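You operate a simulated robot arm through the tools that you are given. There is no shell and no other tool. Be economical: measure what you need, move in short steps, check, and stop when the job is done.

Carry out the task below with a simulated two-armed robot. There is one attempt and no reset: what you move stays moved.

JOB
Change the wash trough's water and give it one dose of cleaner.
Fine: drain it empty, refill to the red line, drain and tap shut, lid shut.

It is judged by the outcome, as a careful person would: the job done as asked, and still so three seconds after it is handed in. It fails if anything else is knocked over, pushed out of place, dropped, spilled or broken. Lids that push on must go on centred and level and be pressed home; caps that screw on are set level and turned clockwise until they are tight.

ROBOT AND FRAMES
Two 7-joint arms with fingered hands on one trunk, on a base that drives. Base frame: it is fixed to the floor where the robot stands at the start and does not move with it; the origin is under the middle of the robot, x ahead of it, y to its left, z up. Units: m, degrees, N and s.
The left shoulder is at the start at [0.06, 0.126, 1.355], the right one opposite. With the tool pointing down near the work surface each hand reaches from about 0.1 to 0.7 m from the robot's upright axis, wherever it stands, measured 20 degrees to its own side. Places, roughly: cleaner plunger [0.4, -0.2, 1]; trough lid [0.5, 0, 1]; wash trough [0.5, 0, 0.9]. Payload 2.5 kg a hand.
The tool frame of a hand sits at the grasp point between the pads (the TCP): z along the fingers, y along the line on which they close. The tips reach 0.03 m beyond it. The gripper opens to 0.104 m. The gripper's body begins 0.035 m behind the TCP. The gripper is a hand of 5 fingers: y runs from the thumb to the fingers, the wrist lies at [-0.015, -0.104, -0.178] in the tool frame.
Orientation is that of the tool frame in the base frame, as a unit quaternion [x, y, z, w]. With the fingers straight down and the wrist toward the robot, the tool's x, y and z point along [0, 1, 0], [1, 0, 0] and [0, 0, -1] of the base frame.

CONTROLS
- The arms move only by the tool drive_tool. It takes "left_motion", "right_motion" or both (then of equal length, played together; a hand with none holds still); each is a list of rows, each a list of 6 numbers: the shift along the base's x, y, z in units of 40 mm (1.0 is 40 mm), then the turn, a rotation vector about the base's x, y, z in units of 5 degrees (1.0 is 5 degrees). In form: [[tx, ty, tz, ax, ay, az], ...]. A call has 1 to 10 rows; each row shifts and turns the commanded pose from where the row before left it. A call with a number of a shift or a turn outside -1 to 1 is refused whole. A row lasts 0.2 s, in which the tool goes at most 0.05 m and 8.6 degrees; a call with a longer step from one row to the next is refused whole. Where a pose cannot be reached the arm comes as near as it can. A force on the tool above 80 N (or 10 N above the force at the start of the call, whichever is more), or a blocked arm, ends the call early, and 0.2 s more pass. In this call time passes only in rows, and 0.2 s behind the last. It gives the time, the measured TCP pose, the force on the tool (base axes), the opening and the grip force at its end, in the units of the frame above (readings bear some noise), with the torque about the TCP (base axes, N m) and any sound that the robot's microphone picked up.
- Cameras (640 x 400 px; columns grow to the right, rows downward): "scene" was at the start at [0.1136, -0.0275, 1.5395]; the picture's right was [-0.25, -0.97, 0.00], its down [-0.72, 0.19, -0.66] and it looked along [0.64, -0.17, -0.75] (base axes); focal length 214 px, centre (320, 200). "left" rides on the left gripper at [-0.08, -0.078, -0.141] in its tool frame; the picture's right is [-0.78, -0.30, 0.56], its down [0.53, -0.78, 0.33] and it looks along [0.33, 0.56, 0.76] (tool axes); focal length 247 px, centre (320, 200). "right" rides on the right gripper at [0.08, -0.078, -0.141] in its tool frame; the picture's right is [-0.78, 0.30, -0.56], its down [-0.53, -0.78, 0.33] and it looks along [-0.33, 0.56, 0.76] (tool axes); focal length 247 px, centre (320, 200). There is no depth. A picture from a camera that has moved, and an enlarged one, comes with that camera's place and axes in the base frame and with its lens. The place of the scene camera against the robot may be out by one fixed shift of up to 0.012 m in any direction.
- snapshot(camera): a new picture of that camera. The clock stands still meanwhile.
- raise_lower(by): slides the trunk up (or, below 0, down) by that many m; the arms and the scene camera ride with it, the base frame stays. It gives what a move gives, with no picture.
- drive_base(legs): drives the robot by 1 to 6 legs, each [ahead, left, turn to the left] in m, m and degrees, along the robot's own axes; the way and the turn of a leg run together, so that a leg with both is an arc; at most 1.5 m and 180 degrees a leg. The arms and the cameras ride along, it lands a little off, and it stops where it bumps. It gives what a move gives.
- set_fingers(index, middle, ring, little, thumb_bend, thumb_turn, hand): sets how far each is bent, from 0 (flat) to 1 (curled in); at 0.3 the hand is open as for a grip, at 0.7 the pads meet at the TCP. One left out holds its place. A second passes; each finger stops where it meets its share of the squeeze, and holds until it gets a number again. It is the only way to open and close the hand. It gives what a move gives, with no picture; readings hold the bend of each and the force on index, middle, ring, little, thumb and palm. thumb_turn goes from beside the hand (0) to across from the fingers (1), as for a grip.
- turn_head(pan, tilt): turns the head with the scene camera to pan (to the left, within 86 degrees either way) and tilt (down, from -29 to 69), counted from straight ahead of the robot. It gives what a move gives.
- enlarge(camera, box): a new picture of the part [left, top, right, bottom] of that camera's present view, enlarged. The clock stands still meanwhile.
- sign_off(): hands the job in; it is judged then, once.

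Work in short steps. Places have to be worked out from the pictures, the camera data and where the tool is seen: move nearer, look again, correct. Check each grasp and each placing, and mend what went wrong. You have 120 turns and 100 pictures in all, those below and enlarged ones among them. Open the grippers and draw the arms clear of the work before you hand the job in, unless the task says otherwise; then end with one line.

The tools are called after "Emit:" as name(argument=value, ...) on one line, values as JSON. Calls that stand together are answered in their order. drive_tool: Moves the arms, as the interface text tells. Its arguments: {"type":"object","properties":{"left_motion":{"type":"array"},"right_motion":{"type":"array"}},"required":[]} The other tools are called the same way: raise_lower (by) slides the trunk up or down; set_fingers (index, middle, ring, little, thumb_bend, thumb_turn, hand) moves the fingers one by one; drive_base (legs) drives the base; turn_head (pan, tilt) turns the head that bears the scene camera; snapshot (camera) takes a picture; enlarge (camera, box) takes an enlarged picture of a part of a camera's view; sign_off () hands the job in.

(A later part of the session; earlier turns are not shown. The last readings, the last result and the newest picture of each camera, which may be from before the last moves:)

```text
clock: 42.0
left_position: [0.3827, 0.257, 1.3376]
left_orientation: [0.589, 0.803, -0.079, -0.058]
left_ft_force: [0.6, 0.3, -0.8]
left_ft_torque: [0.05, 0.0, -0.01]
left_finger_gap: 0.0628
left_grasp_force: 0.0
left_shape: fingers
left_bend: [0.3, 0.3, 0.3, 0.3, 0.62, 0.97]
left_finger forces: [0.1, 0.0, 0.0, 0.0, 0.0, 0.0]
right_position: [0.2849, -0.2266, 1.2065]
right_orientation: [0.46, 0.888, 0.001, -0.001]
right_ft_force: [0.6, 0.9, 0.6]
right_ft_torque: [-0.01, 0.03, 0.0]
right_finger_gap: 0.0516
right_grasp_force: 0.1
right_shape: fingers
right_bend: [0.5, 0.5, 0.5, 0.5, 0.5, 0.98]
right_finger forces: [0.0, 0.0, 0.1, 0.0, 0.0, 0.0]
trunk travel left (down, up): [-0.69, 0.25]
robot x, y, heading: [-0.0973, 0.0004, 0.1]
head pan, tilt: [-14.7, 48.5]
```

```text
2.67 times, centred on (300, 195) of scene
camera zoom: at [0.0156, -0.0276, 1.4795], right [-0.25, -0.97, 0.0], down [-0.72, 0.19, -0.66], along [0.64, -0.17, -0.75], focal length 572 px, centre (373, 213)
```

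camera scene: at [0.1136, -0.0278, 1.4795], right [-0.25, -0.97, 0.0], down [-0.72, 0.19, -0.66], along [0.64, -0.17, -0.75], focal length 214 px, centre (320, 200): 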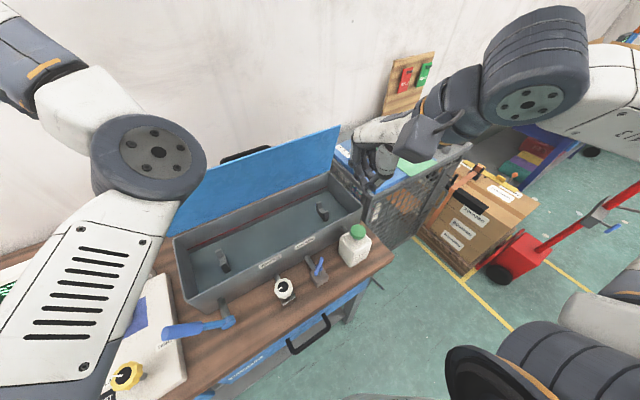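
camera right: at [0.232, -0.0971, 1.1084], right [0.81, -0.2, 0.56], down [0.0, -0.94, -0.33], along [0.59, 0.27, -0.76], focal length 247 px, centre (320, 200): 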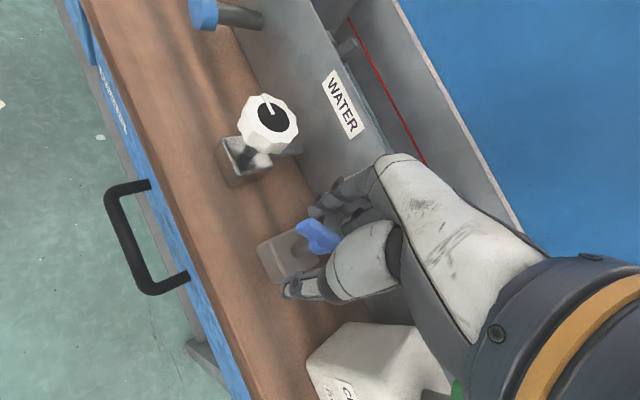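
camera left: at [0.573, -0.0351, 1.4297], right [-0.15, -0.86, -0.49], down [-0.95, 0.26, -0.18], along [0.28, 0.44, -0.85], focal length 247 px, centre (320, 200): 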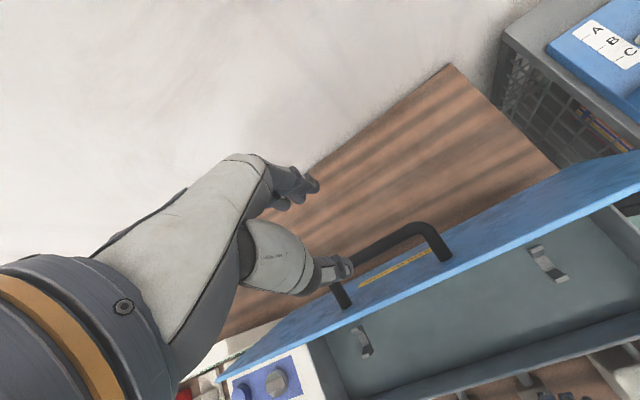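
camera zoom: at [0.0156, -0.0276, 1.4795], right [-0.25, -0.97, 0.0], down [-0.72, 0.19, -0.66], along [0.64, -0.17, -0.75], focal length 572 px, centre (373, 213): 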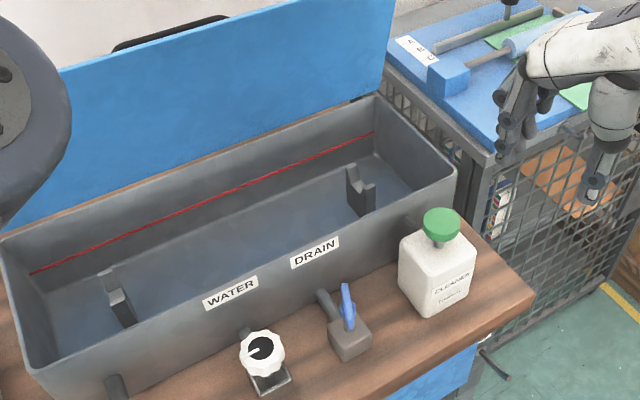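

Waiting a few more seconds and comparing the level.

Emit:
drive_tool(left_motion=[[0, 0, 0, 0, 0, 0], [0, 0, 0, 0, 0, 0], [0, 0, 0, 0, 0, 0], [0, 0, 0, 0, 0, 0], [0, 0, 0, 0, 0, 0], [0, 0, 0, 0, 0, 0], [0, 0, 0, 0, 0, 0], [0, 0, 0, 0, 0, 0], [0, 0, 0, 0, 0, 0], [0, 0, 0, 0, 0, 0]])

Emit:
drive_tool(left_motion=[[0, 0, 0, 0, 0, 0], [0, 0, 0, 0, 0, 0], [0, 0, 0, 0, 0, 0], [0, 0, 0, 0, 0, 0], [0, 0, 0, 0, 0, 0], [0, 0, 0, 0, 0, 0], [0, 0, 0, 0, 0, 0], [0, 0, 0, 0, 0, 0], [0, 0, 0, 0, 0, 0], [0, 0, 0, 0, 0, 0]])

Emit:
drive_tool(left_motion=[[0, 0, 0, 0, 0, 0], [0, 0, 0, 0, 0, 0], [0, 0, 0, 0, 0, 0], [0, 0, 0, 0, 0, 0], [0, 0, 0, 0, 0, 0], [0, 0, 0, 0, 0, 0], [0, 0, 0, 0, 0, 0], [0, 0, 0, 0, 0, 0], [0, 0, 0, 0, 0, 0], [0, 0, 0, 0, 0, 0]])

Emit:
enlarge(camera="scene", box=[180, 120, 420, 270])

```text
clock: 44.2
left_position: [0.3846, 0.2568, 1.3371]
left_orientation: [0.589, 0.802, -0.079, -0.057]
left_ft_force: [0.6, 0.3, -1.1]
left_ft_torque: [-0.02, -0.01, 0.02]
left_finger_gap: 0.0627
left_grasp_force: 0.0
left_shape: fingers
left_bend: [0.3, 0.3, 0.3, 0.3, 0.62, 0.97]
left_finger forces: [0.0, 0.0, 0.0, 0.0, 0.0, 0.1]
right_position: [0.2846, -0.2254, 1.2072]
right_orientation: [0.46, 0.888, 0.001, 0.0]
right_ft_force: [0.3, 0.5, -0.6]
right_ft_torque: [-0.01, 0.02, 0.02]
right_finger_gap: 0.0517
right_grasp_force: 0.1
right_shape: fingers
right_bend: [0.5, 0.5, 0.5, 0.5, 0.5, 0.98]
right_finger forces: [0.1, 0.0, 0.1, 0.1, 0.0, 0.1]
trunk travel left (down, up): [-0.69, 0.25]
robot x, y, heading: [-0.0984, -0.0013, -0.0]
head pan, tilt: [-14.7, 48.5]
```

```text
clock: 46.4
left_position: [0.3832, 0.258, 1.3368]
left_orientation: [0.588, 0.803, -0.079, -0.057]
left_ft_force: [0.8, -0.6, 0.6]
left_ft_torque: [-0.02, -0.01, 0.02]
left_finger_gap: 0.0626
left_grasp_force: 0.0
left_shape: fingers
left_bend: [0.3, 0.3, 0.3, 0.3, 0.62, 0.97]
left_finger forces: [0.0, 0.0, 0.0, 0.0, 0.1, 0.1]
right_position: [0.2857, -0.2266, 1.2077]
right_orientation: [0.46, 0.888, 0.001, -0.001]
right_ft_force: [-0.1, 0.2, 0.1]
right_ft_torque: [0.04, 0.0, 0.03]
right_finger_gap: 0.0516
right_grasp_force: 0.0
right_shape: fingers
right_bend: [0.5, 0.5, 0.5, 0.5, 0.5, 0.98]
right_finger forces: [0.0, 0.0, 0.0, 0.0, 0.0, 0.0]
trunk travel left (down, up): [-0.69, 0.25]
robot x, y, heading: [-0.1012, -0.0037, -0.1]
head pan, tilt: [-14.7, 48.5]
```

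```text
clock: 48.6
left_position: [0.3838, 0.2573, 1.3384]
left_orientation: [0.588, 0.803, -0.079, -0.057]
left_ft_force: [-0.2, -0.1, 0.4]
left_ft_torque: [0.01, 0.0, 0.0]
left_finger_gap: 0.063
left_grasp_force: 0.1
left_shape: fingers
left_bend: [0.3, 0.3, 0.3, 0.3, 0.62, 0.97]
left_finger forces: [0.1, 0.0, 0.0, 0.0, 0.0, 0.0]
right_position: [0.2871, -0.2275, 1.2063]
right_orientation: [0.459, 0.888, 0.001, -0.001]
right_ft_force: [-0.5, 0.9, 0.1]
right_ft_torque: [0.0, -0.02, 0.02]
right_finger_gap: 0.0513
right_grasp_force: 0.0
right_shape: fingers
right_bend: [0.5, 0.5, 0.5, 0.5, 0.5, 0.98]
right_finger forces: [0.0, 0.0, 0.0, 0.0, 0.1, 0.1]
trunk travel left (down, up): [-0.69, 0.25]
robot x, y, heading: [-0.0996, 0.001, 0.0]
head pan, tilt: [-14.7, 48.5]
```

```text
2.67 times, centred on (300, 195) of scene
camera zoom: at [0.0156, -0.0276, 1.4795], right [-0.25, -0.97, 0.0], down [-0.72, 0.19, -0.66], along [0.64, -0.17, -0.75], focal length 572 px, centre (373, 213)
```

zoom: 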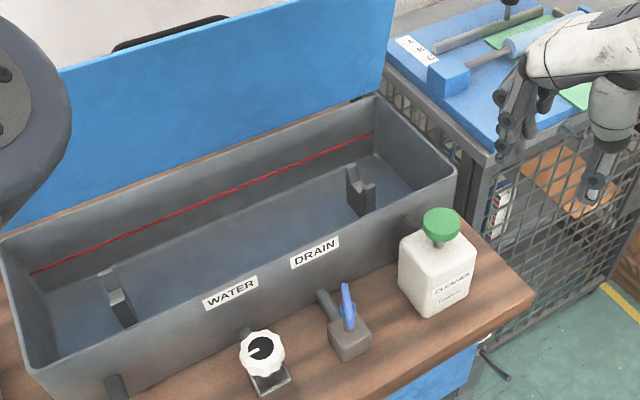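

Unchanged for 10 s: the trough is empty. Now to shut the drain: the lever is at ~66° open; I'll go over it at yaw 55° and grip so it aligns, then turn back clockwise.

Emit:
drive_tool(right_motion=[[0.225, 0.62, -0.3, 0, 0, 0.65], [0.225, 0.62, -0.3, 0, 0, 0.65], [0.225, 0.62, -0.3, 0, 0, 0.65], [0.225, 0.62, -0.3, 0, 0, 0.65], [0.225, 0.62, -0.3, 0, 0, 0.65], [0.225, 0.62, -0.3, 0, 0, 0.65], [0, 0, -0.9, 0, 0, 0], [0, 0, -0.9, 0, 0, 0]])

Emit:
snapshot(camera="right")

```text
clock: 50.4
left_position: [0.3846, 0.257, 1.337]
left_orientation: [0.588, 0.803, -0.079, -0.057]
left_ft_force: [0.3, 0.3, -0.2]
left_ft_torque: [-0.03, 0.0, 0.03]
left_finger_gap: 0.0626
left_grasp_force: 0.0
left_shape: fingers
left_bend: [0.3, 0.3, 0.3, 0.3, 0.62, 0.97]
left_finger forces: [0.0, 0.1, 0.0, 0.1, 0.0, 0.0]
right_position: [0.3359, -0.0833, 1.1036]
right_orientation: [0.307, 0.952, 0.001, 0.001]
right_ft_force: [0.4, -0.2, -0.3]
right_ft_torque: [0.05, 0.03, -0.02]
right_finger_gap: 0.0516
right_grasp_force: 0.0
right_shape: fingers
right_bend: [0.5, 0.5, 0.5, 0.5, 0.5, 0.98]
right_finger forces: [0.0, 0.0, 0.0, 0.0, 0.0, 0.1]
right hand out of reach, approached as far as the arm can: row 6, 7
trunk travel left (down, up): [-0.69, 0.25]
robot x, y, heading: [-0.0978, 0.0006, 0.1]
head pan, tilt: [-14.7, 48.5]
```

```text
41 pictures are left
camera right: at [0.2256, -0.0993, 1.2435], right [0.8, -0.21, 0.56], down [-0.02, -0.94, -0.33], along [0.6, 0.26, -0.76], focal length 247 px, centre (320, 200)
```

right: 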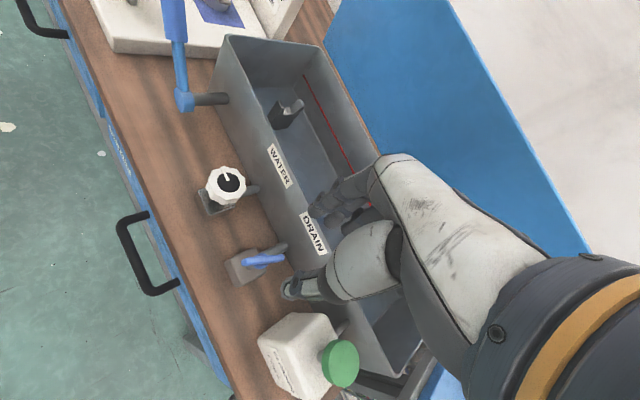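

Lowering onto the lever with a small centring shift, then gripping.

Emit:
drive_tool(right_motion=[[0.05, 0.05, -0.86, 0, 0, 0], [0.05, 0.05, -0.86, 0, 0, 0], [0.05, 0.05, -0.86, 0, 0, 0], [0.02, 0.02, -0.84, 0, 0, 0]])

Emit:
snapshot(camera="right")

```text
clock: 51.4
left_position: [0.3839, 0.2567, 1.3368]
left_orientation: [0.588, 0.803, -0.079, -0.057]
left_ft_force: [0.9, 0.7, -0.3]
left_ft_torque: [-0.03, -0.02, 0.02]
left_finger_gap: 0.0625
left_grasp_force: 0.1
left_shape: fingers
left_bend: [0.3, 0.3, 0.3, 0.3, 0.62, 0.97]
left_finger forces: [0.1, 0.0, 0.0, 0.0, 0.0, 0.0]
right_position: [0.3396, -0.0761, 0.963]
right_orientation: [0.302, 0.953, 0.001, -0.001]
right_ft_force: [0.1, -0.8, 0.6]
right_ft_torque: [0.03, -0.01, -0.03]
right_finger_gap: 0.0518
right_grasp_force: 0.0
right_shape: fingers
right_bend: [0.5, 0.5, 0.5, 0.5, 0.5, 0.98]
right_finger forces: [0.0, 0.0, 0.1, 0.0, 0.0, 0.1]
trunk travel left (down, up): [-0.69, 0.25]
robot x, y, heading: [-0.0991, 0.0029, 0.0]
head pan, tilt: [-14.7, 48.5]
```

```text
40 pictures are left
camera right: at [0.2294, -0.0947, 1.1048], right [0.8, -0.21, 0.56], down [-0.01, -0.94, -0.34], along [0.59, 0.26, -0.76], focal length 247 px, centre (320, 200)
```

right: 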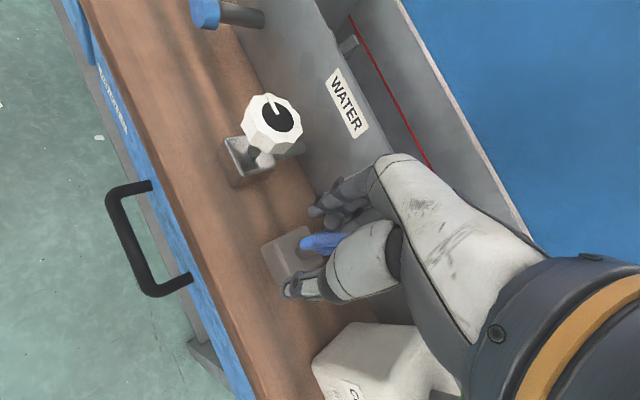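

Emit:
set_fingers(hand="right", index=0.75, middle=0.75, ring=0.75, little=0.75, thumb_bend=0.75)

Emit:
drive_tool(right_motion=[[0, 0, 0, 0, 0, -1], [0, 0, 0, 0, 0, -1], [0, 0, 0, 0, 0, -1], [0, 0, 0, 0, 0, -1], [0, 0, 0, 0, 0, -1], [0, 0, 0, 0, 0, -1]])

Emit:
snapshot(camera="right")

```text
clock: 52.4
left_position: [0.3867, 0.2578, 1.3359]
left_orientation: [0.589, 0.802, -0.08, -0.058]
left_ft_force: [0.0, 0.2, -0.7]
left_ft_torque: [-0.01, -0.01, 0.0]
left_finger_gap: 0.0629
left_grasp_force: 0.1
left_shape: fingers
left_bend: [0.3, 0.3, 0.3, 0.3, 0.62, 0.97]
left_finger forces: [0.1, 0.0, 0.1, 0.0, 0.0, 0.0]
right_position: [0.3425, -0.0772, 0.9617]
right_orientation: [0.302, 0.953, 0.0, -0.004]
right_ft_force: [11.3, 6.4, -20.2]
right_ft_torque: [0.26, 0.05, 0.05]
right_finger_gap: 0.0
right_grasp_force: 18.3
right_shape: fingers
right_bend: [0.74, 0.73, 0.73, 0.75, 0.72, 0.97]
right_finger forces: [9.9, 8.9, 13.5, 0.0, 5.5, 0.0]
trunk travel left (down, up): [-0.69, 0.25]
robot x, y, heading: [-0.1018, -0.0013, 0.1]
head pan, tilt: [-14.7, 48.5]
```

```text
clock: 53.8
left_position: [0.3866, 0.2583, 1.3362]
left_orientation: [0.588, 0.803, -0.079, -0.058]
left_ft_force: [0.1, 0.0, -0.3]
left_ft_torque: [0.0, 0.02, -0.02]
left_finger_gap: 0.0625
left_grasp_force: 0.1
left_shape: fingers
left_bend: [0.3, 0.3, 0.3, 0.3, 0.62, 0.97]
left_finger forces: [0.0, 0.1, 0.1, 0.1, 0.0, 0.1]
right_position: [0.3427, -0.0767, 0.9627]
right_orientation: [0.54, 0.842, -0.002, -0.003]
right_ft_force: [2.7, 6.9, -26.7]
right_ft_torque: [0.36, 0.09, 0.09]
right_finger_gap: 0.0003
right_grasp_force: 19.6
right_shape: fingers
right_bend: [0.73, 0.73, 0.73, 0.75, 0.72, 0.96]
right_finger forces: [14.5, 7.1, 11.6, 0.0, 6.4, 0.1]
trunk travel left (down, up): [-0.69, 0.25]
robot x, y, heading: [-0.0965, -0.0041, 0.1]
head pan, tilt: [-14.7, 48.5]
```

```text
39 pictures are left
camera right: at [0.2394, -0.0363, 1.1047], right [0.6, -0.58, 0.55], down [-0.48, -0.81, -0.33], along [0.64, -0.07, -0.77], focal length 247 px, centre (320, 200)
```

right: 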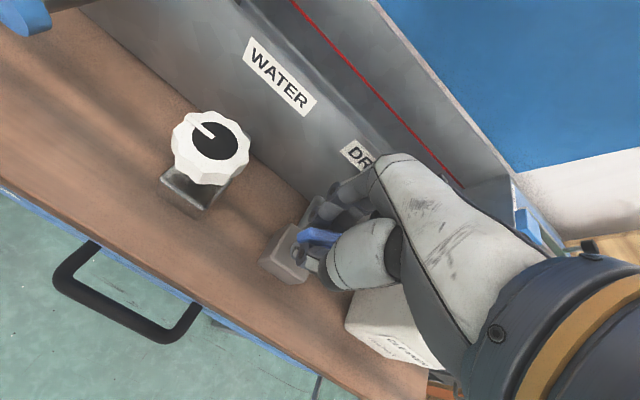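

Lever follows back. Continue clockwise until it meets the shut stop.

Emit:
drive_tool(right_motion=[[0, 0, 0, 0, 0, -1], [0, 0, 0, 0, 0, -1], [0, 0, 0, 0, 0, -1]])

Emit:
drive_tool(right_motion=[[0, 0, 0, 0, 0, -1], [0, 0, 0, 0, 0, -1]])

Emit:
snapshot(camera="right")

```text
clock: 54.6
left_position: [0.3874, 0.2565, 1.3359]
left_orientation: [0.589, 0.802, -0.079, -0.058]
left_ft_force: [0.8, -0.6, 0.1]
left_ft_torque: [0.0, 0.01, -0.01]
left_finger_gap: 0.0625
left_grasp_force: 0.0
left_shape: fingers
left_bend: [0.3, 0.3, 0.3, 0.3, 0.62, 0.97]
left_finger forces: [0.1, 0.0, 0.0, 0.1, 0.0, 0.0]
right_position: [0.3433, -0.0763, 0.9627]
right_orientation: [0.645, 0.764, -0.002, -0.004]
right_ft_force: [2.7, 7.4, -28.1]
right_ft_torque: [0.4, 0.03, 0.02]
right_finger_gap: 0.0
right_grasp_force: 20.2
right_shape: fingers
right_bend: [0.73, 0.73, 0.73, 0.75, 0.72, 0.96]
right_finger forces: [14.9, 6.8, 11.7, 0.1, 6.5, 0.1]
trunk travel left (down, up): [-0.69, 0.25]
robot x, y, heading: [-0.0968, -0.0008, 0.1]
head pan, tilt: [-14.7, 48.5]
```

```text
clock: 55.2
left_position: [0.3851, 0.2578, 1.3361]
left_orientation: [0.588, 0.803, -0.08, -0.058]
left_ft_force: [1.3, 1.0, -0.1]
left_ft_torque: [0.0, -0.03, -0.01]
left_finger_gap: 0.0626
left_grasp_force: 0.1
left_shape: fingers
left_bend: [0.3, 0.3, 0.3, 0.3, 0.62, 0.97]
left_finger forces: [0.0, 0.1, 0.0, 0.0, 0.0, 0.0]
right_position: [0.345, -0.0756, 0.9638]
right_orientation: [0.709, 0.705, -0.001, -0.002]
right_ft_force: [2.7, 5.5, -27.8]
right_ft_torque: [0.37, 0.01, 0.07]
right_finger_gap: 0.0
right_grasp_force: 20.0
right_shape: fingers
right_bend: [0.73, 0.73, 0.73, 0.75, 0.71, 0.96]
right_finger forces: [14.1, 7.5, 11.4, 0.0, 7.1, 0.0]
trunk travel left (down, up): [-0.69, 0.25]
robot x, y, heading: [-0.0975, 0.0029, -0.1]
head pan, tilt: [-14.7, 48.5]
```

```text
38 pictures are left
camera right: at [0.2668, 0.0042, 1.1047], right [0.3, -0.78, 0.55], down [-0.78, -0.53, -0.33], along [0.55, -0.34, -0.76], focal length 247 px, centre (320, 200)
```

right: 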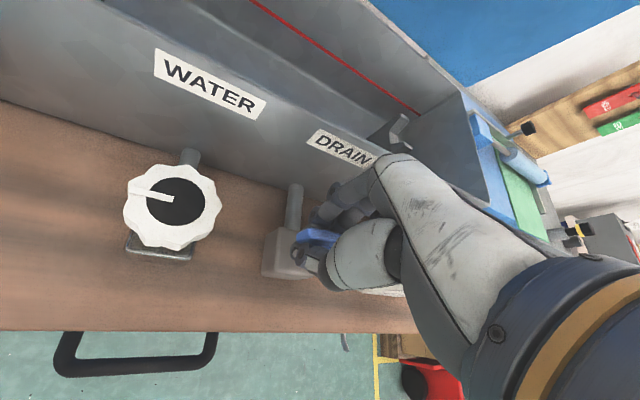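

No stop felt yet; I'll release, lift a little and check the lever angle.

Emit:
set_fingers(hand="right", index=0.5, middle=0.5, ring=0.5, little=0.5, thumb_bend=0.5)

Emit:
enlarge(camera="right", box=[220, 160, 380, 310])

```text
clock: 56.2
left_position: [0.384, 0.257, 1.3372]
left_orientation: [0.588, 0.803, -0.079, -0.057]
left_ft_force: [-0.3, -0.2, 0.2]
left_ft_torque: [-0.01, -0.01, 0.0]
left_finger_gap: 0.0627
left_grasp_force: 0.0
left_shape: fingers
left_bend: [0.3, 0.3, 0.3, 0.3, 0.62, 0.97]
left_finger forces: [0.0, 0.0, 0.0, 0.0, 0.0, 0.0]
right_position: [0.3434, -0.0763, 0.9646]
right_orientation: [0.708, 0.706, 0.001, 0.001]
right_ft_force: [-0.7, -0.6, 0.3]
right_ft_torque: [-0.01, -0.01, 0.01]
right_finger_gap: 0.0517
right_grasp_force: 0.1
right_shape: fingers
right_bend: [0.5, 0.5, 0.5, 0.5, 0.5, 0.97]
right_finger forces: [0.0, 0.0, 0.0, 0.0, 0.0, 0.0]
trunk travel left (down, up): [-0.69, 0.25]
robot x, y, heading: [-0.097, 0.0001, 0.1]
head pan, tilt: [-14.7, 48.5]
```

```text
2.67 times, centred on (300, 235) of right
camera zoom: at [0.2657, 0.0039, 1.1068], right [0.29, -0.78, 0.56], down [-0.78, -0.53, -0.33], along [0.56, -0.33, -0.76], focal length 659 px, centre (373, 107)
```

zoom: 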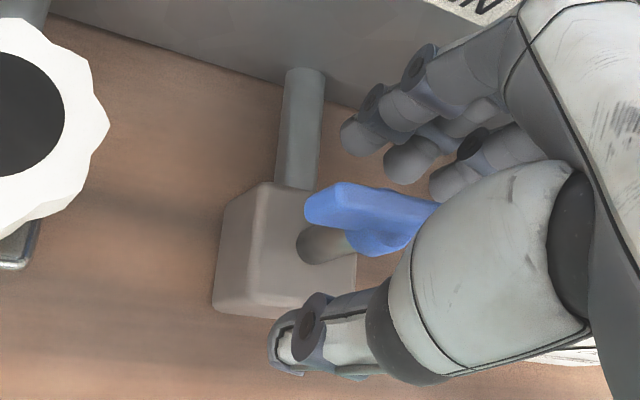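

Bar reads ≈ -67°, essentially its original shut angle (-70°). I'll lift clear and compare from above.

Emit:
drive_tool(right_motion=[[0, 0, 0.8, 0, 0, 0], [0, 0, 0.9, 0, 0, 0.5], [0, 0, 0.9, 0, 0, 1], [0, 0, 0.9, 0, 0, 1], [0, 0, 0, 0, 0, 1]])

Emit:
enlarge(camera="right", box=[110, 180, 300, 300])

```text
clock: 57.4
left_position: [0.3839, 0.2571, 1.3379]
left_orientation: [0.589, 0.802, -0.079, -0.058]
left_ft_force: [0.4, 0.6, -0.3]
left_ft_torque: [0.01, 0.01, -0.01]
left_finger_gap: 0.0625
left_grasp_force: 0.0
left_shape: fingers
left_bend: [0.3, 0.3, 0.3, 0.3, 0.62, 0.97]
left_finger forces: [0.0, 0.0, 0.0, 0.1, 0.1, 0.0]
right_position: [0.3449, -0.0769, 1.1051]
right_orientation: [0.592, 0.806, 0.0, 0.0]
right_ft_force: [0.7, 0.4, 0.7]
right_ft_torque: [0.0, 0.0, -0.02]
right_finger_gap: 0.0517
right_grasp_force: 0.1
right_shape: fingers
right_bend: [0.5, 0.5, 0.5, 0.5, 0.5, 0.97]
right_finger forces: [0.0, 0.1, 0.0, 0.0, 0.1, 0.1]
trunk travel left (down, up): [-0.69, 0.25]
robot x, y, heading: [-0.0951, 0.0016, -0.2]
head pan, tilt: [-14.7, 48.5]
```

```text
3.33 times, centred on (205, 240) of right
camera zoom: at [0.2459, -0.0235, 1.247], right [0.51, -0.65, 0.56], down [-0.58, -0.74, -0.34], along [0.63, -0.15, -0.76], focal length 823 px, centre (703, 67)
```

zoom: 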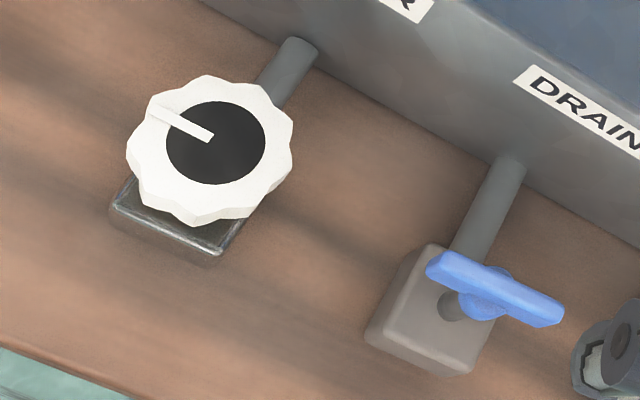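

Drain lever matches its original shut angle. Next the tap: knob centre ≈ (0.312, 0.018), diameter ~47 mm. I'll open the right hand wider and go above it at yaw -25° so I have counter-clockwise travel.

Emit:
set_fingers(hand="right", index=0.38, middle=0.38, ring=0.38, little=0.38, thumb_bend=0.38)

Emit:
drive_tool(right_motion=[[-0.09, 0.265, -0.11, 0, 0, -0.94], [-0.09, 0.265, -0.11, 0, 0, -0.94], [-0.09, 0.265, -0.11, 0, 0, -0.94], [-0.09, 0.265, -0.11, 0, 0, -0.94], [-0.09, 0.265, -0.11, 0, 0, -0.94], [-0.09, 0.265, -0.11, 0, 0, -0.94], [-0.09, 0.265, -0.11, 0, 0, -0.94], [-0.09, 0.265, -0.11, 0, 0, -0.94], [-0.09, 0.265, -0.11, 0, 0, -0.94]])

Emit:
snapshot(camera="right")

```text
clock: 58.4
left_position: [0.3842, 0.2567, 1.3376]
left_orientation: [0.588, 0.803, -0.079, -0.057]
left_ft_force: [-0.1, 0.6, -0.1]
left_ft_torque: [0.02, -0.02, -0.01]
left_finger_gap: 0.0626
left_grasp_force: 0.1
left_shape: fingers
left_bend: [0.3, 0.3, 0.3, 0.3, 0.62, 0.97]
left_finger forces: [0.0, 0.0, 0.0, 0.1, 0.1, 0.0]
right_position: [0.3433, -0.077, 1.1041]
right_orientation: [0.593, 0.805, 0.001, 0.0]
right_ft_force: [0.6, 0.5, 0.1]
right_ft_torque: [-0.01, -0.02, -0.04]
right_finger_gap: 0.0825
right_grasp_force: 0.0
right_shape: fingers
right_bend: [0.38, 0.38, 0.38, 0.38, 0.38, 0.97]
right_finger forces: [0.0, 0.1, 0.0, 0.0, 0.0, 0.0]
trunk travel left (down, up): [-0.69, 0.25]
robot x, y, heading: [-0.0978, 0.0014, -0.0]
head pan, tilt: [-14.7, 48.5]
```

```text
clock: 60.4
left_position: [0.3853, 0.2571, 1.3377]
left_orientation: [0.588, 0.803, -0.079, -0.057]
left_ft_force: [0.7, 0.0, 0.0]
left_ft_torque: [0.0, 0.02, -0.01]
left_finger_gap: 0.0627
left_grasp_force: 0.1
left_shape: fingers
left_bend: [0.3, 0.3, 0.3, 0.3, 0.62, 0.97]
left_finger forces: [0.1, 0.1, 0.0, 0.0, 0.0, 0.0]
right_position: [0.3125, 0.0196, 1.0658]
right_orientation: [0.843, 0.537, 0.0, 0.0]
right_ft_force: [0.8, -0.5, -0.1]
right_ft_torque: [0.0, -0.01, 0.03]
right_finger_gap: 0.0826
right_grasp_force: 0.1
right_shape: fingers
right_bend: [0.38, 0.38, 0.38, 0.38, 0.38, 0.97]
right_finger forces: [0.0, 0.0, 0.0, 0.0, 0.1, 0.0]
trunk travel left (down, up): [-0.69, 0.25]
robot x, y, heading: [-0.0962, -0.004, -0.1]
head pan, tilt: [-14.7, 48.5]
```

```text
35 pictures are left
camera right: at [0.2749, 0.1252, 1.2081], right [-0.06, -0.83, 0.56], down [-0.93, -0.15, -0.33], along [0.36, -0.54, -0.76], focal length 247 px, centre (320, 200)
```

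right: 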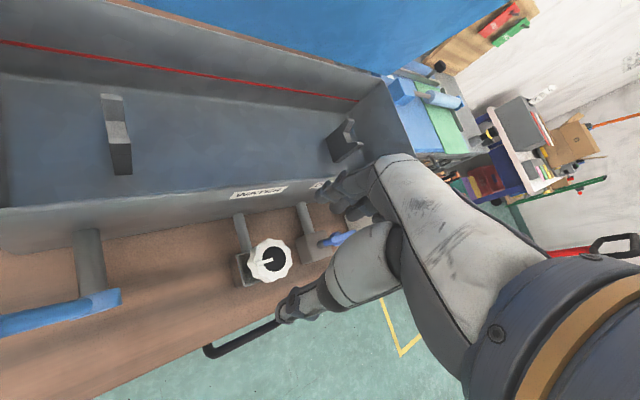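

Triangulated knob face: (0.316, 0.0185, ~0.957). Lowering around it.

Emit:
drive_tool(right_motion=[[0.03, 0, -0.75, 0, 0, 0], [0.03, 0, -0.75, 0, 0, 0], [0, 0, -0.65, 0, 0, 0], [0, 0, -0.65, 0, 0, 0]])

Emit:
snapshot(camera="right")

```text
clock: 61.4
left_position: [0.383, 0.2569, 1.3372]
left_orientation: [0.589, 0.802, -0.079, -0.057]
left_ft_force: [-0.6, 0.4, 0.6]
left_ft_torque: [0.0, 0.01, -0.01]
left_finger_gap: 0.0628
left_grasp_force: 0.1
left_shape: fingers
left_bend: [0.3, 0.3, 0.3, 0.3, 0.62, 0.97]
left_finger forces: [0.0, 0.0, 0.0, 0.1, 0.0, 0.0]
right_position: [0.3151, 0.0206, 0.9532]
right_orientation: [0.843, 0.537, 0.002, -0.002]
right_ft_force: [0.5, -0.1, 0.1]
right_ft_torque: [-0.01, -0.01, 0.01]
right_finger_gap: 0.0828
right_grasp_force: 0.0
right_shape: fingers
right_bend: [0.38, 0.38, 0.38, 0.38, 0.38, 0.97]
right_finger forces: [0.0, 0.0, 0.1, 0.0, 0.0, 0.0]
trunk travel left (down, up): [-0.69, 0.25]
robot x, y, heading: [-0.098, 0.0009, -0.0]
head pan, tilt: [-14.7, 48.5]
```

```text
34 pictures are left
camera right: at [0.2779, 0.1247, 1.0958], right [-0.06, -0.83, 0.56], down [-0.93, -0.16, -0.34], along [0.36, -0.54, -0.76], focal length 247 px, centre (320, 200)
```

right: 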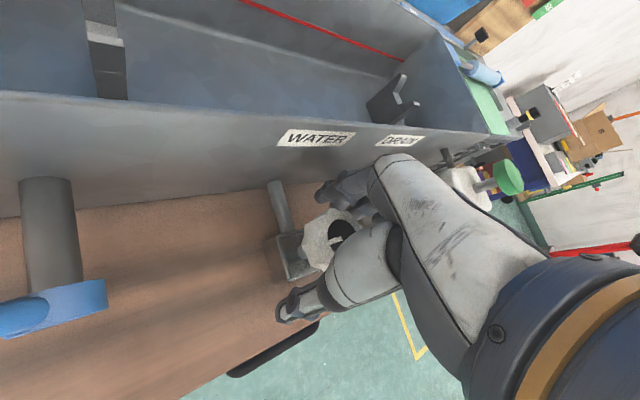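

Knob is centred at the grasp point. Closing on it.

Emit:
set_fingers(hand="right", index=0.7, middle=0.7, ring=0.7, little=0.7, thumb_bend=0.7)

Emit:
drive_tool(right_motion=[[0, 0, 0, 0, 0, 1], [0, 0, 0, 0, 0, 1], [0, 0, 0, 0, 0, 1], [0, 0, 0, 0, 0, 1]])

Emit:
snapshot(camera="right")

```text
clock: 62.4
left_position: [0.3841, 0.2563, 1.3362]
left_orientation: [0.588, 0.803, -0.079, -0.057]
left_ft_force: [-0.1, -0.8, 0.6]
left_ft_torque: [0.0, 0.02, -0.01]
left_finger_gap: 0.0628
left_grasp_force: 0.1
left_shape: fingers
left_bend: [0.3, 0.3, 0.3, 0.3, 0.62, 0.97]
left_finger forces: [0.0, 0.1, 0.0, 0.1, 0.0, 0.0]
right_position: [0.3151, 0.0198, 0.953]
right_orientation: [0.844, 0.536, 0.001, -0.001]
right_ft_force: [-0.6, 0.2, -5.1]
right_ft_torque: [0.0, 0.02, 0.06]
right_finger_gap: 0.0267
right_grasp_force: 12.1
right_shape: fingers
right_bend: [0.6, 0.68, 0.7, 0.7, 0.62, 0.97]
right_finger forces: [9.0, 1.8, 0.1, 0.0, 12.6, 0.1]
trunk travel left (down, up): [-0.69, 0.25]
robot x, y, heading: [-0.0984, -0.0002, -0.1]
head pan, tilt: [-14.7, 48.5]
```

```text
clock: 63.4
left_position: [0.3831, 0.2579, 1.3373]
left_orientation: [0.589, 0.803, -0.078, -0.057]
left_ft_force: [0.3, -0.2, 0.4]
left_ft_torque: [-0.02, 0.01, 0.03]
left_finger_gap: 0.0626
left_grasp_force: 0.1
left_shape: fingers
left_bend: [0.3, 0.3, 0.3, 0.3, 0.62, 0.97]
left_finger forces: [0.0, 0.0, 0.0, 0.0, 0.1, 0.0]
right_position: [0.3139, 0.0189, 0.9525]
right_orientation: [0.737, 0.676, 0.002, 0.0]
right_ft_force: [-1.7, 0.5, 1.3]
right_ft_torque: [0.02, 0.04, -0.06]
right_finger_gap: 0.0263
right_grasp_force: 11.6
right_shape: fingers
right_bend: [0.6, 0.69, 0.7, 0.7, 0.62, 0.96]
right_finger forces: [8.5, 1.8, 0.1, 0.0, 12.8, 0.0]
trunk travel left (down, up): [-0.69, 0.25]
robot x, y, heading: [-0.0993, 0.003, 0.1]
head pan, tilt: [-14.7, 48.5]
```

```text
33 pictures are left
camera right: at [0.2431, 0.1051, 1.0951], right [0.23, -0.8, 0.55], down [-0.82, -0.47, -0.34], along [0.53, -0.38, -0.76], focal length 247 px, centre (320, 200)
```

right: 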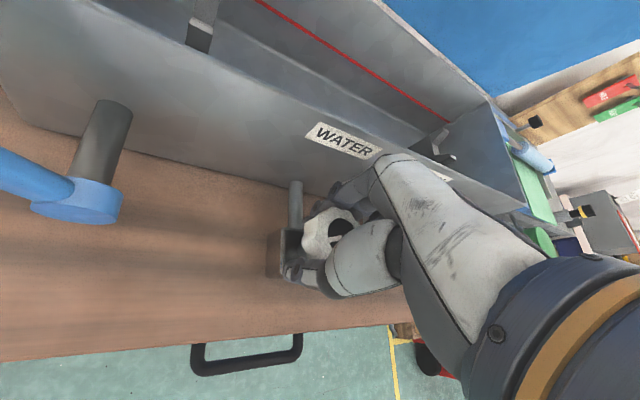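

Gripped between index and thumb and turning freely. Continue counter-clockwise.

Emit:
drive_tool(right_motion=[[0, 0, 0, 0, 0, 1], [0, 0, 0, 0, 0, 1], [0, 0, 0, 0, 0, 1], [0, 0, 0, 0, 0, 1], [0, 0, 0, 0, 0, 1], [0, 0, 0, 0, 0, 1]])

Emit:
enlarge(camera="scene", box=[180, 120, 420, 270])

```text
clock: 64.8
left_position: [0.3837, 0.2568, 1.3375]
left_orientation: [0.589, 0.803, -0.079, -0.058]
left_ft_force: [0.0, -0.3, -0.3]
left_ft_torque: [0.02, 0.0, -0.02]
left_finger_gap: 0.0624
left_grasp_force: 0.1
left_shape: fingers
left_bend: [0.3, 0.3, 0.3, 0.3, 0.62, 0.97]
left_finger forces: [0.0, 0.0, 0.1, 0.0, 0.0, 0.0]
right_position: [0.3143, 0.0204, 0.9529]
right_orientation: [0.537, 0.844, 0.001, 0.0]
right_ft_force: [-2.8, -2.1, 4.2]
right_ft_torque: [-0.01, 0.07, -0.03]
right_finger_gap: 0.0261
right_grasp_force: 11.3
right_shape: fingers
right_bend: [0.61, 0.69, 0.7, 0.7, 0.62, 0.96]
right_finger forces: [7.9, 1.4, 0.1, 0.0, 13.9, 0.1]
trunk travel left (down, up): [-0.69, 0.25]
robot x, y, heading: [-0.0997, -0.0015, 0.3]
head pan, tilt: [-14.7, 48.5]
```

```text
2.67 times, centred on (300, 195) of scene
camera zoom: at [0.015, -0.028, 1.4796], right [-0.25, -0.97, 0.0], down [-0.72, 0.19, -0.66], along [0.64, -0.17, -0.75], focal length 572 px, centre (373, 213)
```

zoom: 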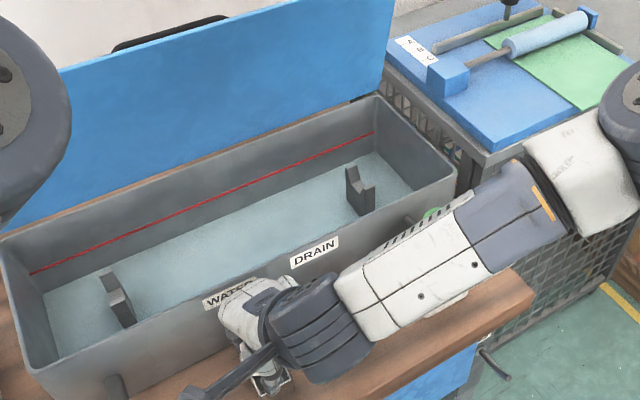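

Fresh water is running in. Holding the tap and timing the rise in short steps.

Emit:
drive_tool(right_motion=[[0, 0, 0, 0, 0, 0], [0, 0, 0, 0, 0, 0], [0, 0, 0, 0, 0, 0], [0, 0, 0, 0, 0, 0]])

Emit:
enlarge(camera="scene", box=[180, 120, 420, 270])

```text
clock: 65.8
left_position: [0.3836, 0.2574, 1.3372]
left_orientation: [0.588, 0.803, -0.079, -0.057]
left_ft_force: [0.1, 0.3, 0.1]
left_ft_torque: [-0.02, -0.01, -0.03]
left_finger_gap: 0.0625
left_grasp_force: 0.1
left_shape: fingers
left_bend: [0.3, 0.3, 0.3, 0.3, 0.62, 0.97]
left_finger forces: [0.0, 0.0, 0.0, 0.0, 0.0, 0.0]
right_position: [0.3139, 0.0198, 0.9529]
right_orientation: [0.538, 0.843, 0.002, 0.0]
right_ft_force: [-2.8, -3.3, 4.3]
right_ft_torque: [-0.03, 0.07, -0.05]
right_finger_gap: 0.026
right_grasp_force: 11.5
right_shape: fingers
right_bend: [0.61, 0.69, 0.7, 0.7, 0.62, 0.96]
right_finger forces: [7.7, 1.4, 0.0, 0.1, 14.1, 0.1]
trunk travel left (down, up): [-0.69, 0.25]
robot x, y, heading: [-0.1002, -0.0014, 0.1]
head pan, tilt: [-14.7, 48.5]
```

```text
2.67 times, centred on (300, 195) of scene
camera zoom: at [0.0149, -0.028, 1.4796], right [-0.25, -0.97, 0.0], down [-0.72, 0.19, -0.66], along [0.64, -0.17, -0.75], focal length 572 px, centre (373, 213)
```

zoom: 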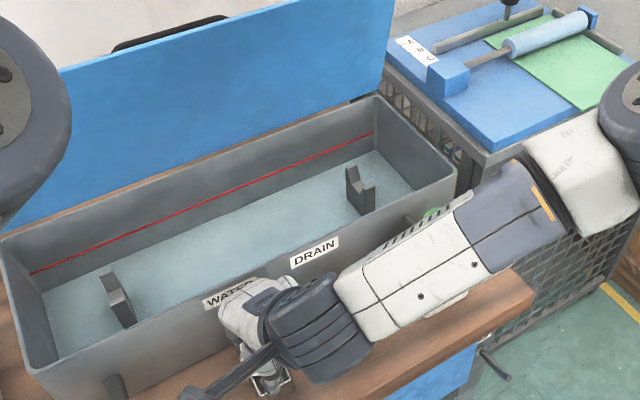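

Emit:
drive_tool(right_motion=[[0, 0, 0, 0, 0, 0], [0, 0, 0, 0, 0, 0], [0, 0, 0, 0, 0, 0], [0, 0, 0, 0, 0, 0], [0, 0, 0, 0, 0, 0], [0, 0, 0, 0, 0, 0], [0, 0, 0, 0, 0, 0], [0, 0, 0, 0, 0, 0], [0, 0, 0, 0, 0, 0]])

Emit:
enlarge(camera="scene", box=[260, 160, 340, 210])

```text
clock: 67.8
left_position: [0.3833, 0.2572, 1.3376]
left_orientation: [0.589, 0.802, -0.078, -0.058]
left_ft_force: [-0.7, 0.0, -0.4]
left_ft_torque: [0.0, 0.01, 0.01]
left_finger_gap: 0.0625
left_grasp_force: 0.1
left_shape: fingers
left_bend: [0.3, 0.3, 0.3, 0.3, 0.62, 0.97]
left_finger forces: [0.0, 0.0, 0.0, 0.0, 0.1, 0.0]
right_position: [0.3138, 0.0195, 0.9522]
right_orientation: [0.537, 0.843, 0.002, 0.0]
right_ft_force: [-3.3, -2.6, 4.2]
right_ft_torque: [-0.03, 0.06, -0.01]
right_finger_gap: 0.0261
right_grasp_force: 11.6
right_shape: fingers
right_bend: [0.61, 0.69, 0.7, 0.7, 0.62, 0.96]
right_finger forces: [7.7, 1.4, 0.1, 0.0, 14.1, 0.0]
trunk travel left (down, up): [-0.69, 0.25]
robot x, y, heading: [-0.099, -0.0011, -0.2]
head pan, tilt: [-14.7, 48.5]
```

```text
8.00 times, centred on (300, 185) of scene
camera zoom: at [0.015, -0.028, 1.4795], right [-0.25, -0.97, 0.0], down [-0.72, 0.19, -0.66], along [0.64, -0.17, -0.75], focal length 1716 px, centre (480, 320)
```

zoom: 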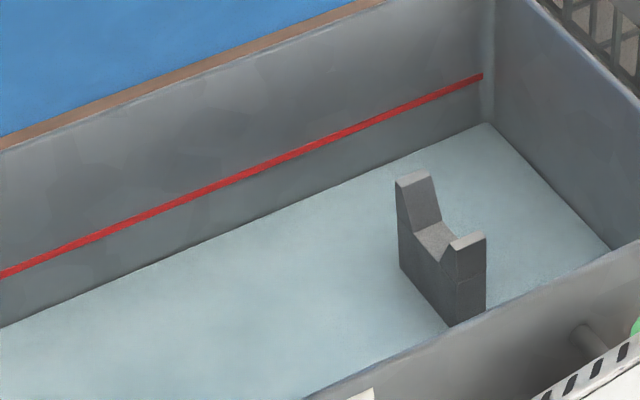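

At the right corner the waterline is 48 px below the red line. Waiting 2 s more to get the rate.

Emit:
drive_tool(right_motion=[[0, 0, 0, 0, 0, 0], [0, 0, 0, 0, 0, 0], [0, 0, 0, 0, 0, 0], [0, 0, 0, 0, 0, 0], [0, 0, 0, 0, 0, 0], [0, 0, 0, 0, 0, 0], [0, 0, 0, 0, 0, 0], [0, 0, 0, 0, 0, 0], [0, 0, 0, 0, 0, 0]])

Emit:
enlarge(camera="scene", box=[260, 160, 340, 210])

```text
clock: 69.8
left_position: [0.3828, 0.2573, 1.3374]
left_orientation: [0.589, 0.803, -0.077, -0.057]
left_ft_force: [1.2, 0.2, -0.7]
left_ft_torque: [-0.04, -0.01, 0.05]
left_finger_gap: 0.0627
left_grasp_force: 0.0
left_shape: fingers
left_bend: [0.3, 0.3, 0.3, 0.3, 0.62, 0.97]
left_finger forces: [0.0, 0.0, 0.0, 0.0, 0.1, 0.0]
right_position: [0.3137, 0.0198, 0.9537]
right_orientation: [0.537, 0.844, 0.001, 0.0]
right_ft_force: [-3.6, -3.5, 4.2]
right_ft_torque: [-0.01, 0.05, -0.06]
right_finger_gap: 0.026
right_grasp_force: 11.6
right_shape: fingers
right_bend: [0.61, 0.69, 0.7, 0.7, 0.62, 0.96]
right_finger forces: [7.7, 1.4, 0.0, 0.1, 14.1, 0.1]
trunk travel left (down, up): [-0.69, 0.25]
robot x, y, heading: [-0.0995, -0.003, -0.2]
head pan, tilt: [-14.7, 48.5]
```

```text
8.00 times, centred on (300, 185) of scene
camera zoom: at [0.015, -0.028, 1.4795], right [-0.25, -0.97, 0.0], down [-0.72, 0.19, -0.66], along [0.64, -0.17, -0.75], focal length 1716 px, centre (480, 320)
```

zoom: 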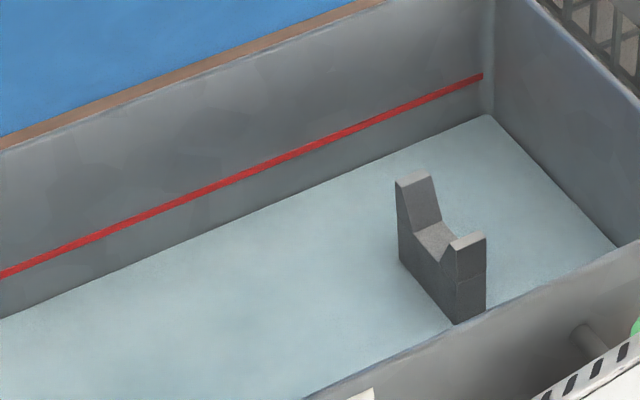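

Rising ~4.5 px/s, about 42 px left. Waiting 6.6 s more, then checking before closing.

Emit:
drive_tool(right_motion=[[0, 0, 0, 0, 0, 0], [0, 0, 0, 0, 0, 0], [0, 0, 0, 0, 0, 0], [0, 0, 0, 0, 0, 0], [0, 0, 0, 0, 0, 0], [0, 0, 0, 0, 0, 0], [0, 0, 0, 0, 0, 0], [0, 0, 0, 0, 0, 0], [0, 0, 0, 0, 0, 0], [0, 0, 0, 0, 0, 0]])

Emit:
drive_tool(right_motion=[[0, 0, 0, 0, 0, 0], [0, 0, 0, 0, 0, 0], [0, 0, 0, 0, 0, 0], [0, 0, 0, 0, 0, 0], [0, 0, 0, 0, 0, 0], [0, 0, 0, 0, 0, 0], [0, 0, 0, 0, 0, 0], [0, 0, 0, 0, 0, 0], [0, 0, 0, 0, 0, 0], [0, 0, 0, 0, 0, 0]])

Emit:
drive_tool(right_motion=[[0, 0, 0, 0, 0, 0], [0, 0, 0, 0, 0, 0], [0, 0, 0, 0, 0, 0], [0, 0, 0, 0, 0, 0], [0, 0, 0, 0, 0, 0], [0, 0, 0, 0, 0, 0], [0, 0, 0, 0, 0, 0]])

Emit:
enlarge(camera="scene", box=[260, 160, 340, 210])

```text
clock: 72.0
left_position: [0.3837, 0.2561, 1.3382]
left_orientation: [0.588, 0.803, -0.077, -0.057]
left_ft_force: [0.3, -0.1, 0.7]
left_ft_torque: [0.03, 0.0, 0.01]
left_finger_gap: 0.0628
left_grasp_force: 0.1
left_shape: fingers
left_bend: [0.3, 0.3, 0.3, 0.3, 0.62, 0.97]
left_finger forces: [0.0, 0.1, 0.1, 0.0, 0.0, 0.0]
right_position: [0.3146, 0.0191, 0.9528]
right_orientation: [0.537, 0.844, 0.001, -0.001]
right_ft_force: [-3.0, -3.8, 4.0]
right_ft_torque: [0.0, 0.08, -0.06]
right_finger_gap: 0.0258
right_grasp_force: 11.5
right_shape: fingers
right_bend: [0.61, 0.69, 0.7, 0.7, 0.62, 0.96]
right_finger forces: [7.7, 1.3, 0.0, 0.0, 14.0, 0.1]
trunk travel left (down, up): [-0.69, 0.25]
robot x, y, heading: [-0.097, 0.0006, 0.2]
head pan, tilt: [-14.7, 48.5]
```

```text
clock: 74.2
left_position: [0.3825, 0.2567, 1.3386]
left_orientation: [0.589, 0.802, -0.078, -0.057]
left_ft_force: [0.6, -1.1, -0.6]
left_ft_torque: [0.01, 0.0, 0.05]
left_finger_gap: 0.0627
left_grasp_force: 0.0
left_shape: fingers
left_bend: [0.3, 0.3, 0.3, 0.3, 0.62, 0.97]
left_finger forces: [0.1, 0.0, 0.0, 0.0, 0.0, 0.0]
right_position: [0.3145, 0.0195, 0.9529]
right_orientation: [0.537, 0.844, 0.0, -0.001]
right_ft_force: [-3.3, -2.3, 4.5]
right_ft_torque: [-0.01, 0.08, -0.02]
right_finger_gap: 0.0258
right_grasp_force: 11.3
right_shape: fingers
right_bend: [0.61, 0.69, 0.7, 0.7, 0.62, 0.96]
right_finger forces: [7.7, 1.4, 0.0, 0.0, 14.1, 0.0]
trunk travel left (down, up): [-0.69, 0.25]
robot x, y, heading: [-0.0965, -0.004, 0.0]
head pan, tilt: [-14.7, 48.5]
```

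```text
clock: 75.8
left_position: [0.3836, 0.2569, 1.339]
left_orientation: [0.589, 0.803, -0.078, -0.056]
left_ft_force: [0.7, 0.4, -0.3]
left_ft_torque: [-0.01, -0.02, 0.0]
left_finger_gap: 0.0629
left_grasp_force: 0.0
left_shape: fingers
left_bend: [0.3, 0.3, 0.3, 0.3, 0.62, 0.97]
left_finger forces: [0.0, 0.0, 0.0, 0.0, 0.0, 0.0]
right_position: [0.3145, 0.0189, 0.953]
right_orientation: [0.537, 0.844, 0.002, 0.0]
right_ft_force: [-2.2, -2.7, 3.3]
right_ft_torque: [-0.03, 0.06, -0.07]
right_finger_gap: 0.0261
right_grasp_force: 11.4
right_shape: fingers
right_bend: [0.61, 0.69, 0.7, 0.7, 0.62, 0.96]
right_finger forces: [7.6, 1.4, 0.0, 0.0, 14.1, 0.1]
trunk travel left (down, up): [-0.69, 0.25]
robot x, y, heading: [-0.0997, 0.0021, -0.0]
head pan, tilt: [-14.7, 48.5]
```

```text
8.00 times, centred on (300, 185) of scene
camera zoom: at [0.015, -0.028, 1.4795], right [-0.25, -0.97, 0.0], down [-0.72, 0.19, -0.66], along [0.64, -0.17, -0.75], focal length 1716 px, centre (480, 320)
```

zoom: 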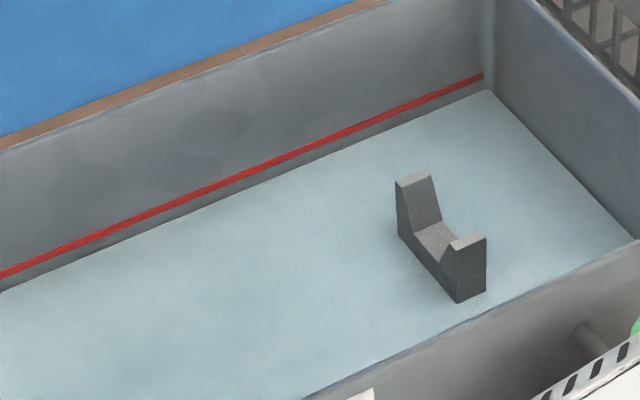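

~17 px left (≈3.7 s). Waiting 2.2 s then turning the tap clockwise shut (closing itself lets in ~1 s worth).

Emit:
drive_tool(right_motion=[[0, 0, 0, 0, 0, 0], [0, 0, 0, 0, 0, 0], [0, 0, 0, 0, 0, 0], [0, 0, 0, 0, 0, 0], [0, 0, 0, 0, 0, 0], [0, 0, 0, 0, 0, 0], [0, 0, 0, 0, 0, 0], [0, 0, 0, 0, 0, 0], [0, 0, 0, 0, 0, 0], [0, 0, 0, 0, 0, 0]])

Emit:
drive_tool(right_motion=[[0, 0, 0, 0, 0, -1], [0, 0, 0, 0, 0, -1], [0, 0, 0, 0, 0, -1], [0, 0, 0, 0, 0, -1], [0, 0, 0, 0, 0, -1], [0, 0, 0, 0, 0, -1], [0, 0, 0, 0, 0, -1], [0, 0, 0, 0, 0, -1], [0, 0, 0, 0, 0, -1], [0, 0, 0, 0, 0, -1]])

Emit:
enlarge(camera="scene", box=[260, 160, 340, 210])

Emit:
snapshot(camera="right")

```text
clock: 78.0
left_position: [0.3833, 0.2559, 1.3384]
left_orientation: [0.588, 0.803, -0.078, -0.057]
left_ft_force: [0.0, -0.1, 0.3]
left_ft_torque: [-0.02, 0.0, 0.0]
left_finger_gap: 0.0624
left_grasp_force: 0.1
left_shape: fingers
left_bend: [0.3, 0.3, 0.3, 0.3, 0.62, 0.97]
left_finger forces: [0.0, 0.0, 0.0, 0.0, 0.1, 0.1]
right_position: [0.3145, 0.02, 0.9526]
right_orientation: [0.538, 0.843, 0.001, -0.001]
right_ft_force: [-3.2, -3.4, 3.9]
right_ft_torque: [0.0, 0.07, -0.06]
right_finger_gap: 0.0262
right_grasp_force: 11.8
right_shape: fingers
right_bend: [0.61, 0.69, 0.7, 0.7, 0.62, 0.96]
right_finger forces: [7.8, 1.5, 0.1, 0.1, 14.1, 0.1]
trunk travel left (down, up): [-0.69, 0.25]
robot x, y, heading: [-0.0979, 0.0006, -0.0]
head pan, tilt: [-14.7, 48.5]
```

```text
clock: 80.2
left_position: [0.3843, 0.257, 1.3373]
left_orientation: [0.588, 0.803, -0.08, -0.057]
left_ft_force: [0.4, -0.1, -1.2]
left_ft_torque: [0.0, -0.01, 0.03]
left_finger_gap: 0.0624
left_grasp_force: 0.1
left_shape: fingers
left_bend: [0.3, 0.3, 0.3, 0.3, 0.62, 0.97]
left_finger forces: [0.0, 0.0, 0.0, 0.0, 0.0, 0.1]
right_position: [0.3136, 0.0188, 0.9533]
right_orientation: [0.844, 0.536, 0.002, 0.0]
right_ft_force: [3.1, 3.3, -1.1]
right_ft_torque: [0.02, 0.02, 0.14]
right_finger_gap: 0.026
right_grasp_force: 12.5
right_shape: fingers
right_bend: [0.6, 0.68, 0.7, 0.7, 0.62, 0.97]
right_finger forces: [12.0, 2.0, 0.1, 0.1, 11.9, 0.0]
trunk travel left (down, up): [-0.69, 0.25]
robot x, y, heading: [-0.0985, -0.0026, 0.0]
head pan, tilt: [-14.7, 48.5]
```

```text
8.00 times, centred on (300, 185) of scene
camera zoom: at [0.0161, -0.027, 1.4795], right [-0.25, -0.97, 0.0], down [-0.72, 0.19, -0.66], along [0.64, -0.17, -0.75], focal length 1716 px, centre (480, 320)
```

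zoom: 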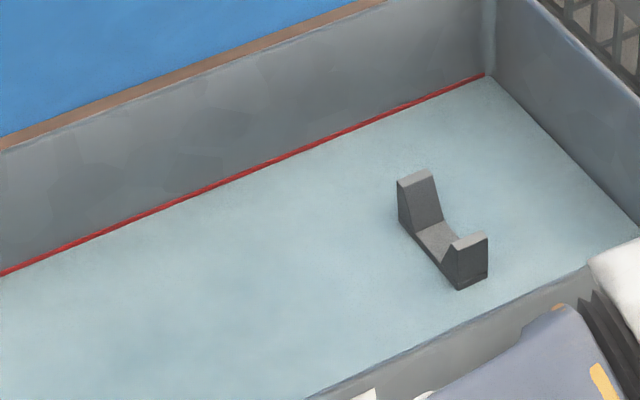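

```text
26 pictures are left
camera right: at [0.277, 0.1246, 1.0952], right [-0.06, -0.83, 0.55], down [-0.93, -0.15, -0.33], along [0.36, -0.54, -0.76], focal length 247 px, centre (320, 200)
```

right: 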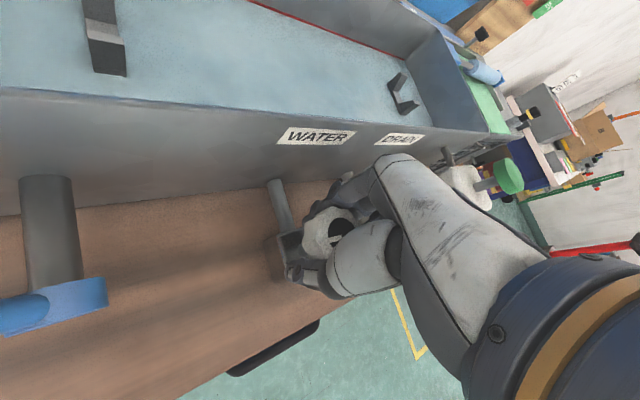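

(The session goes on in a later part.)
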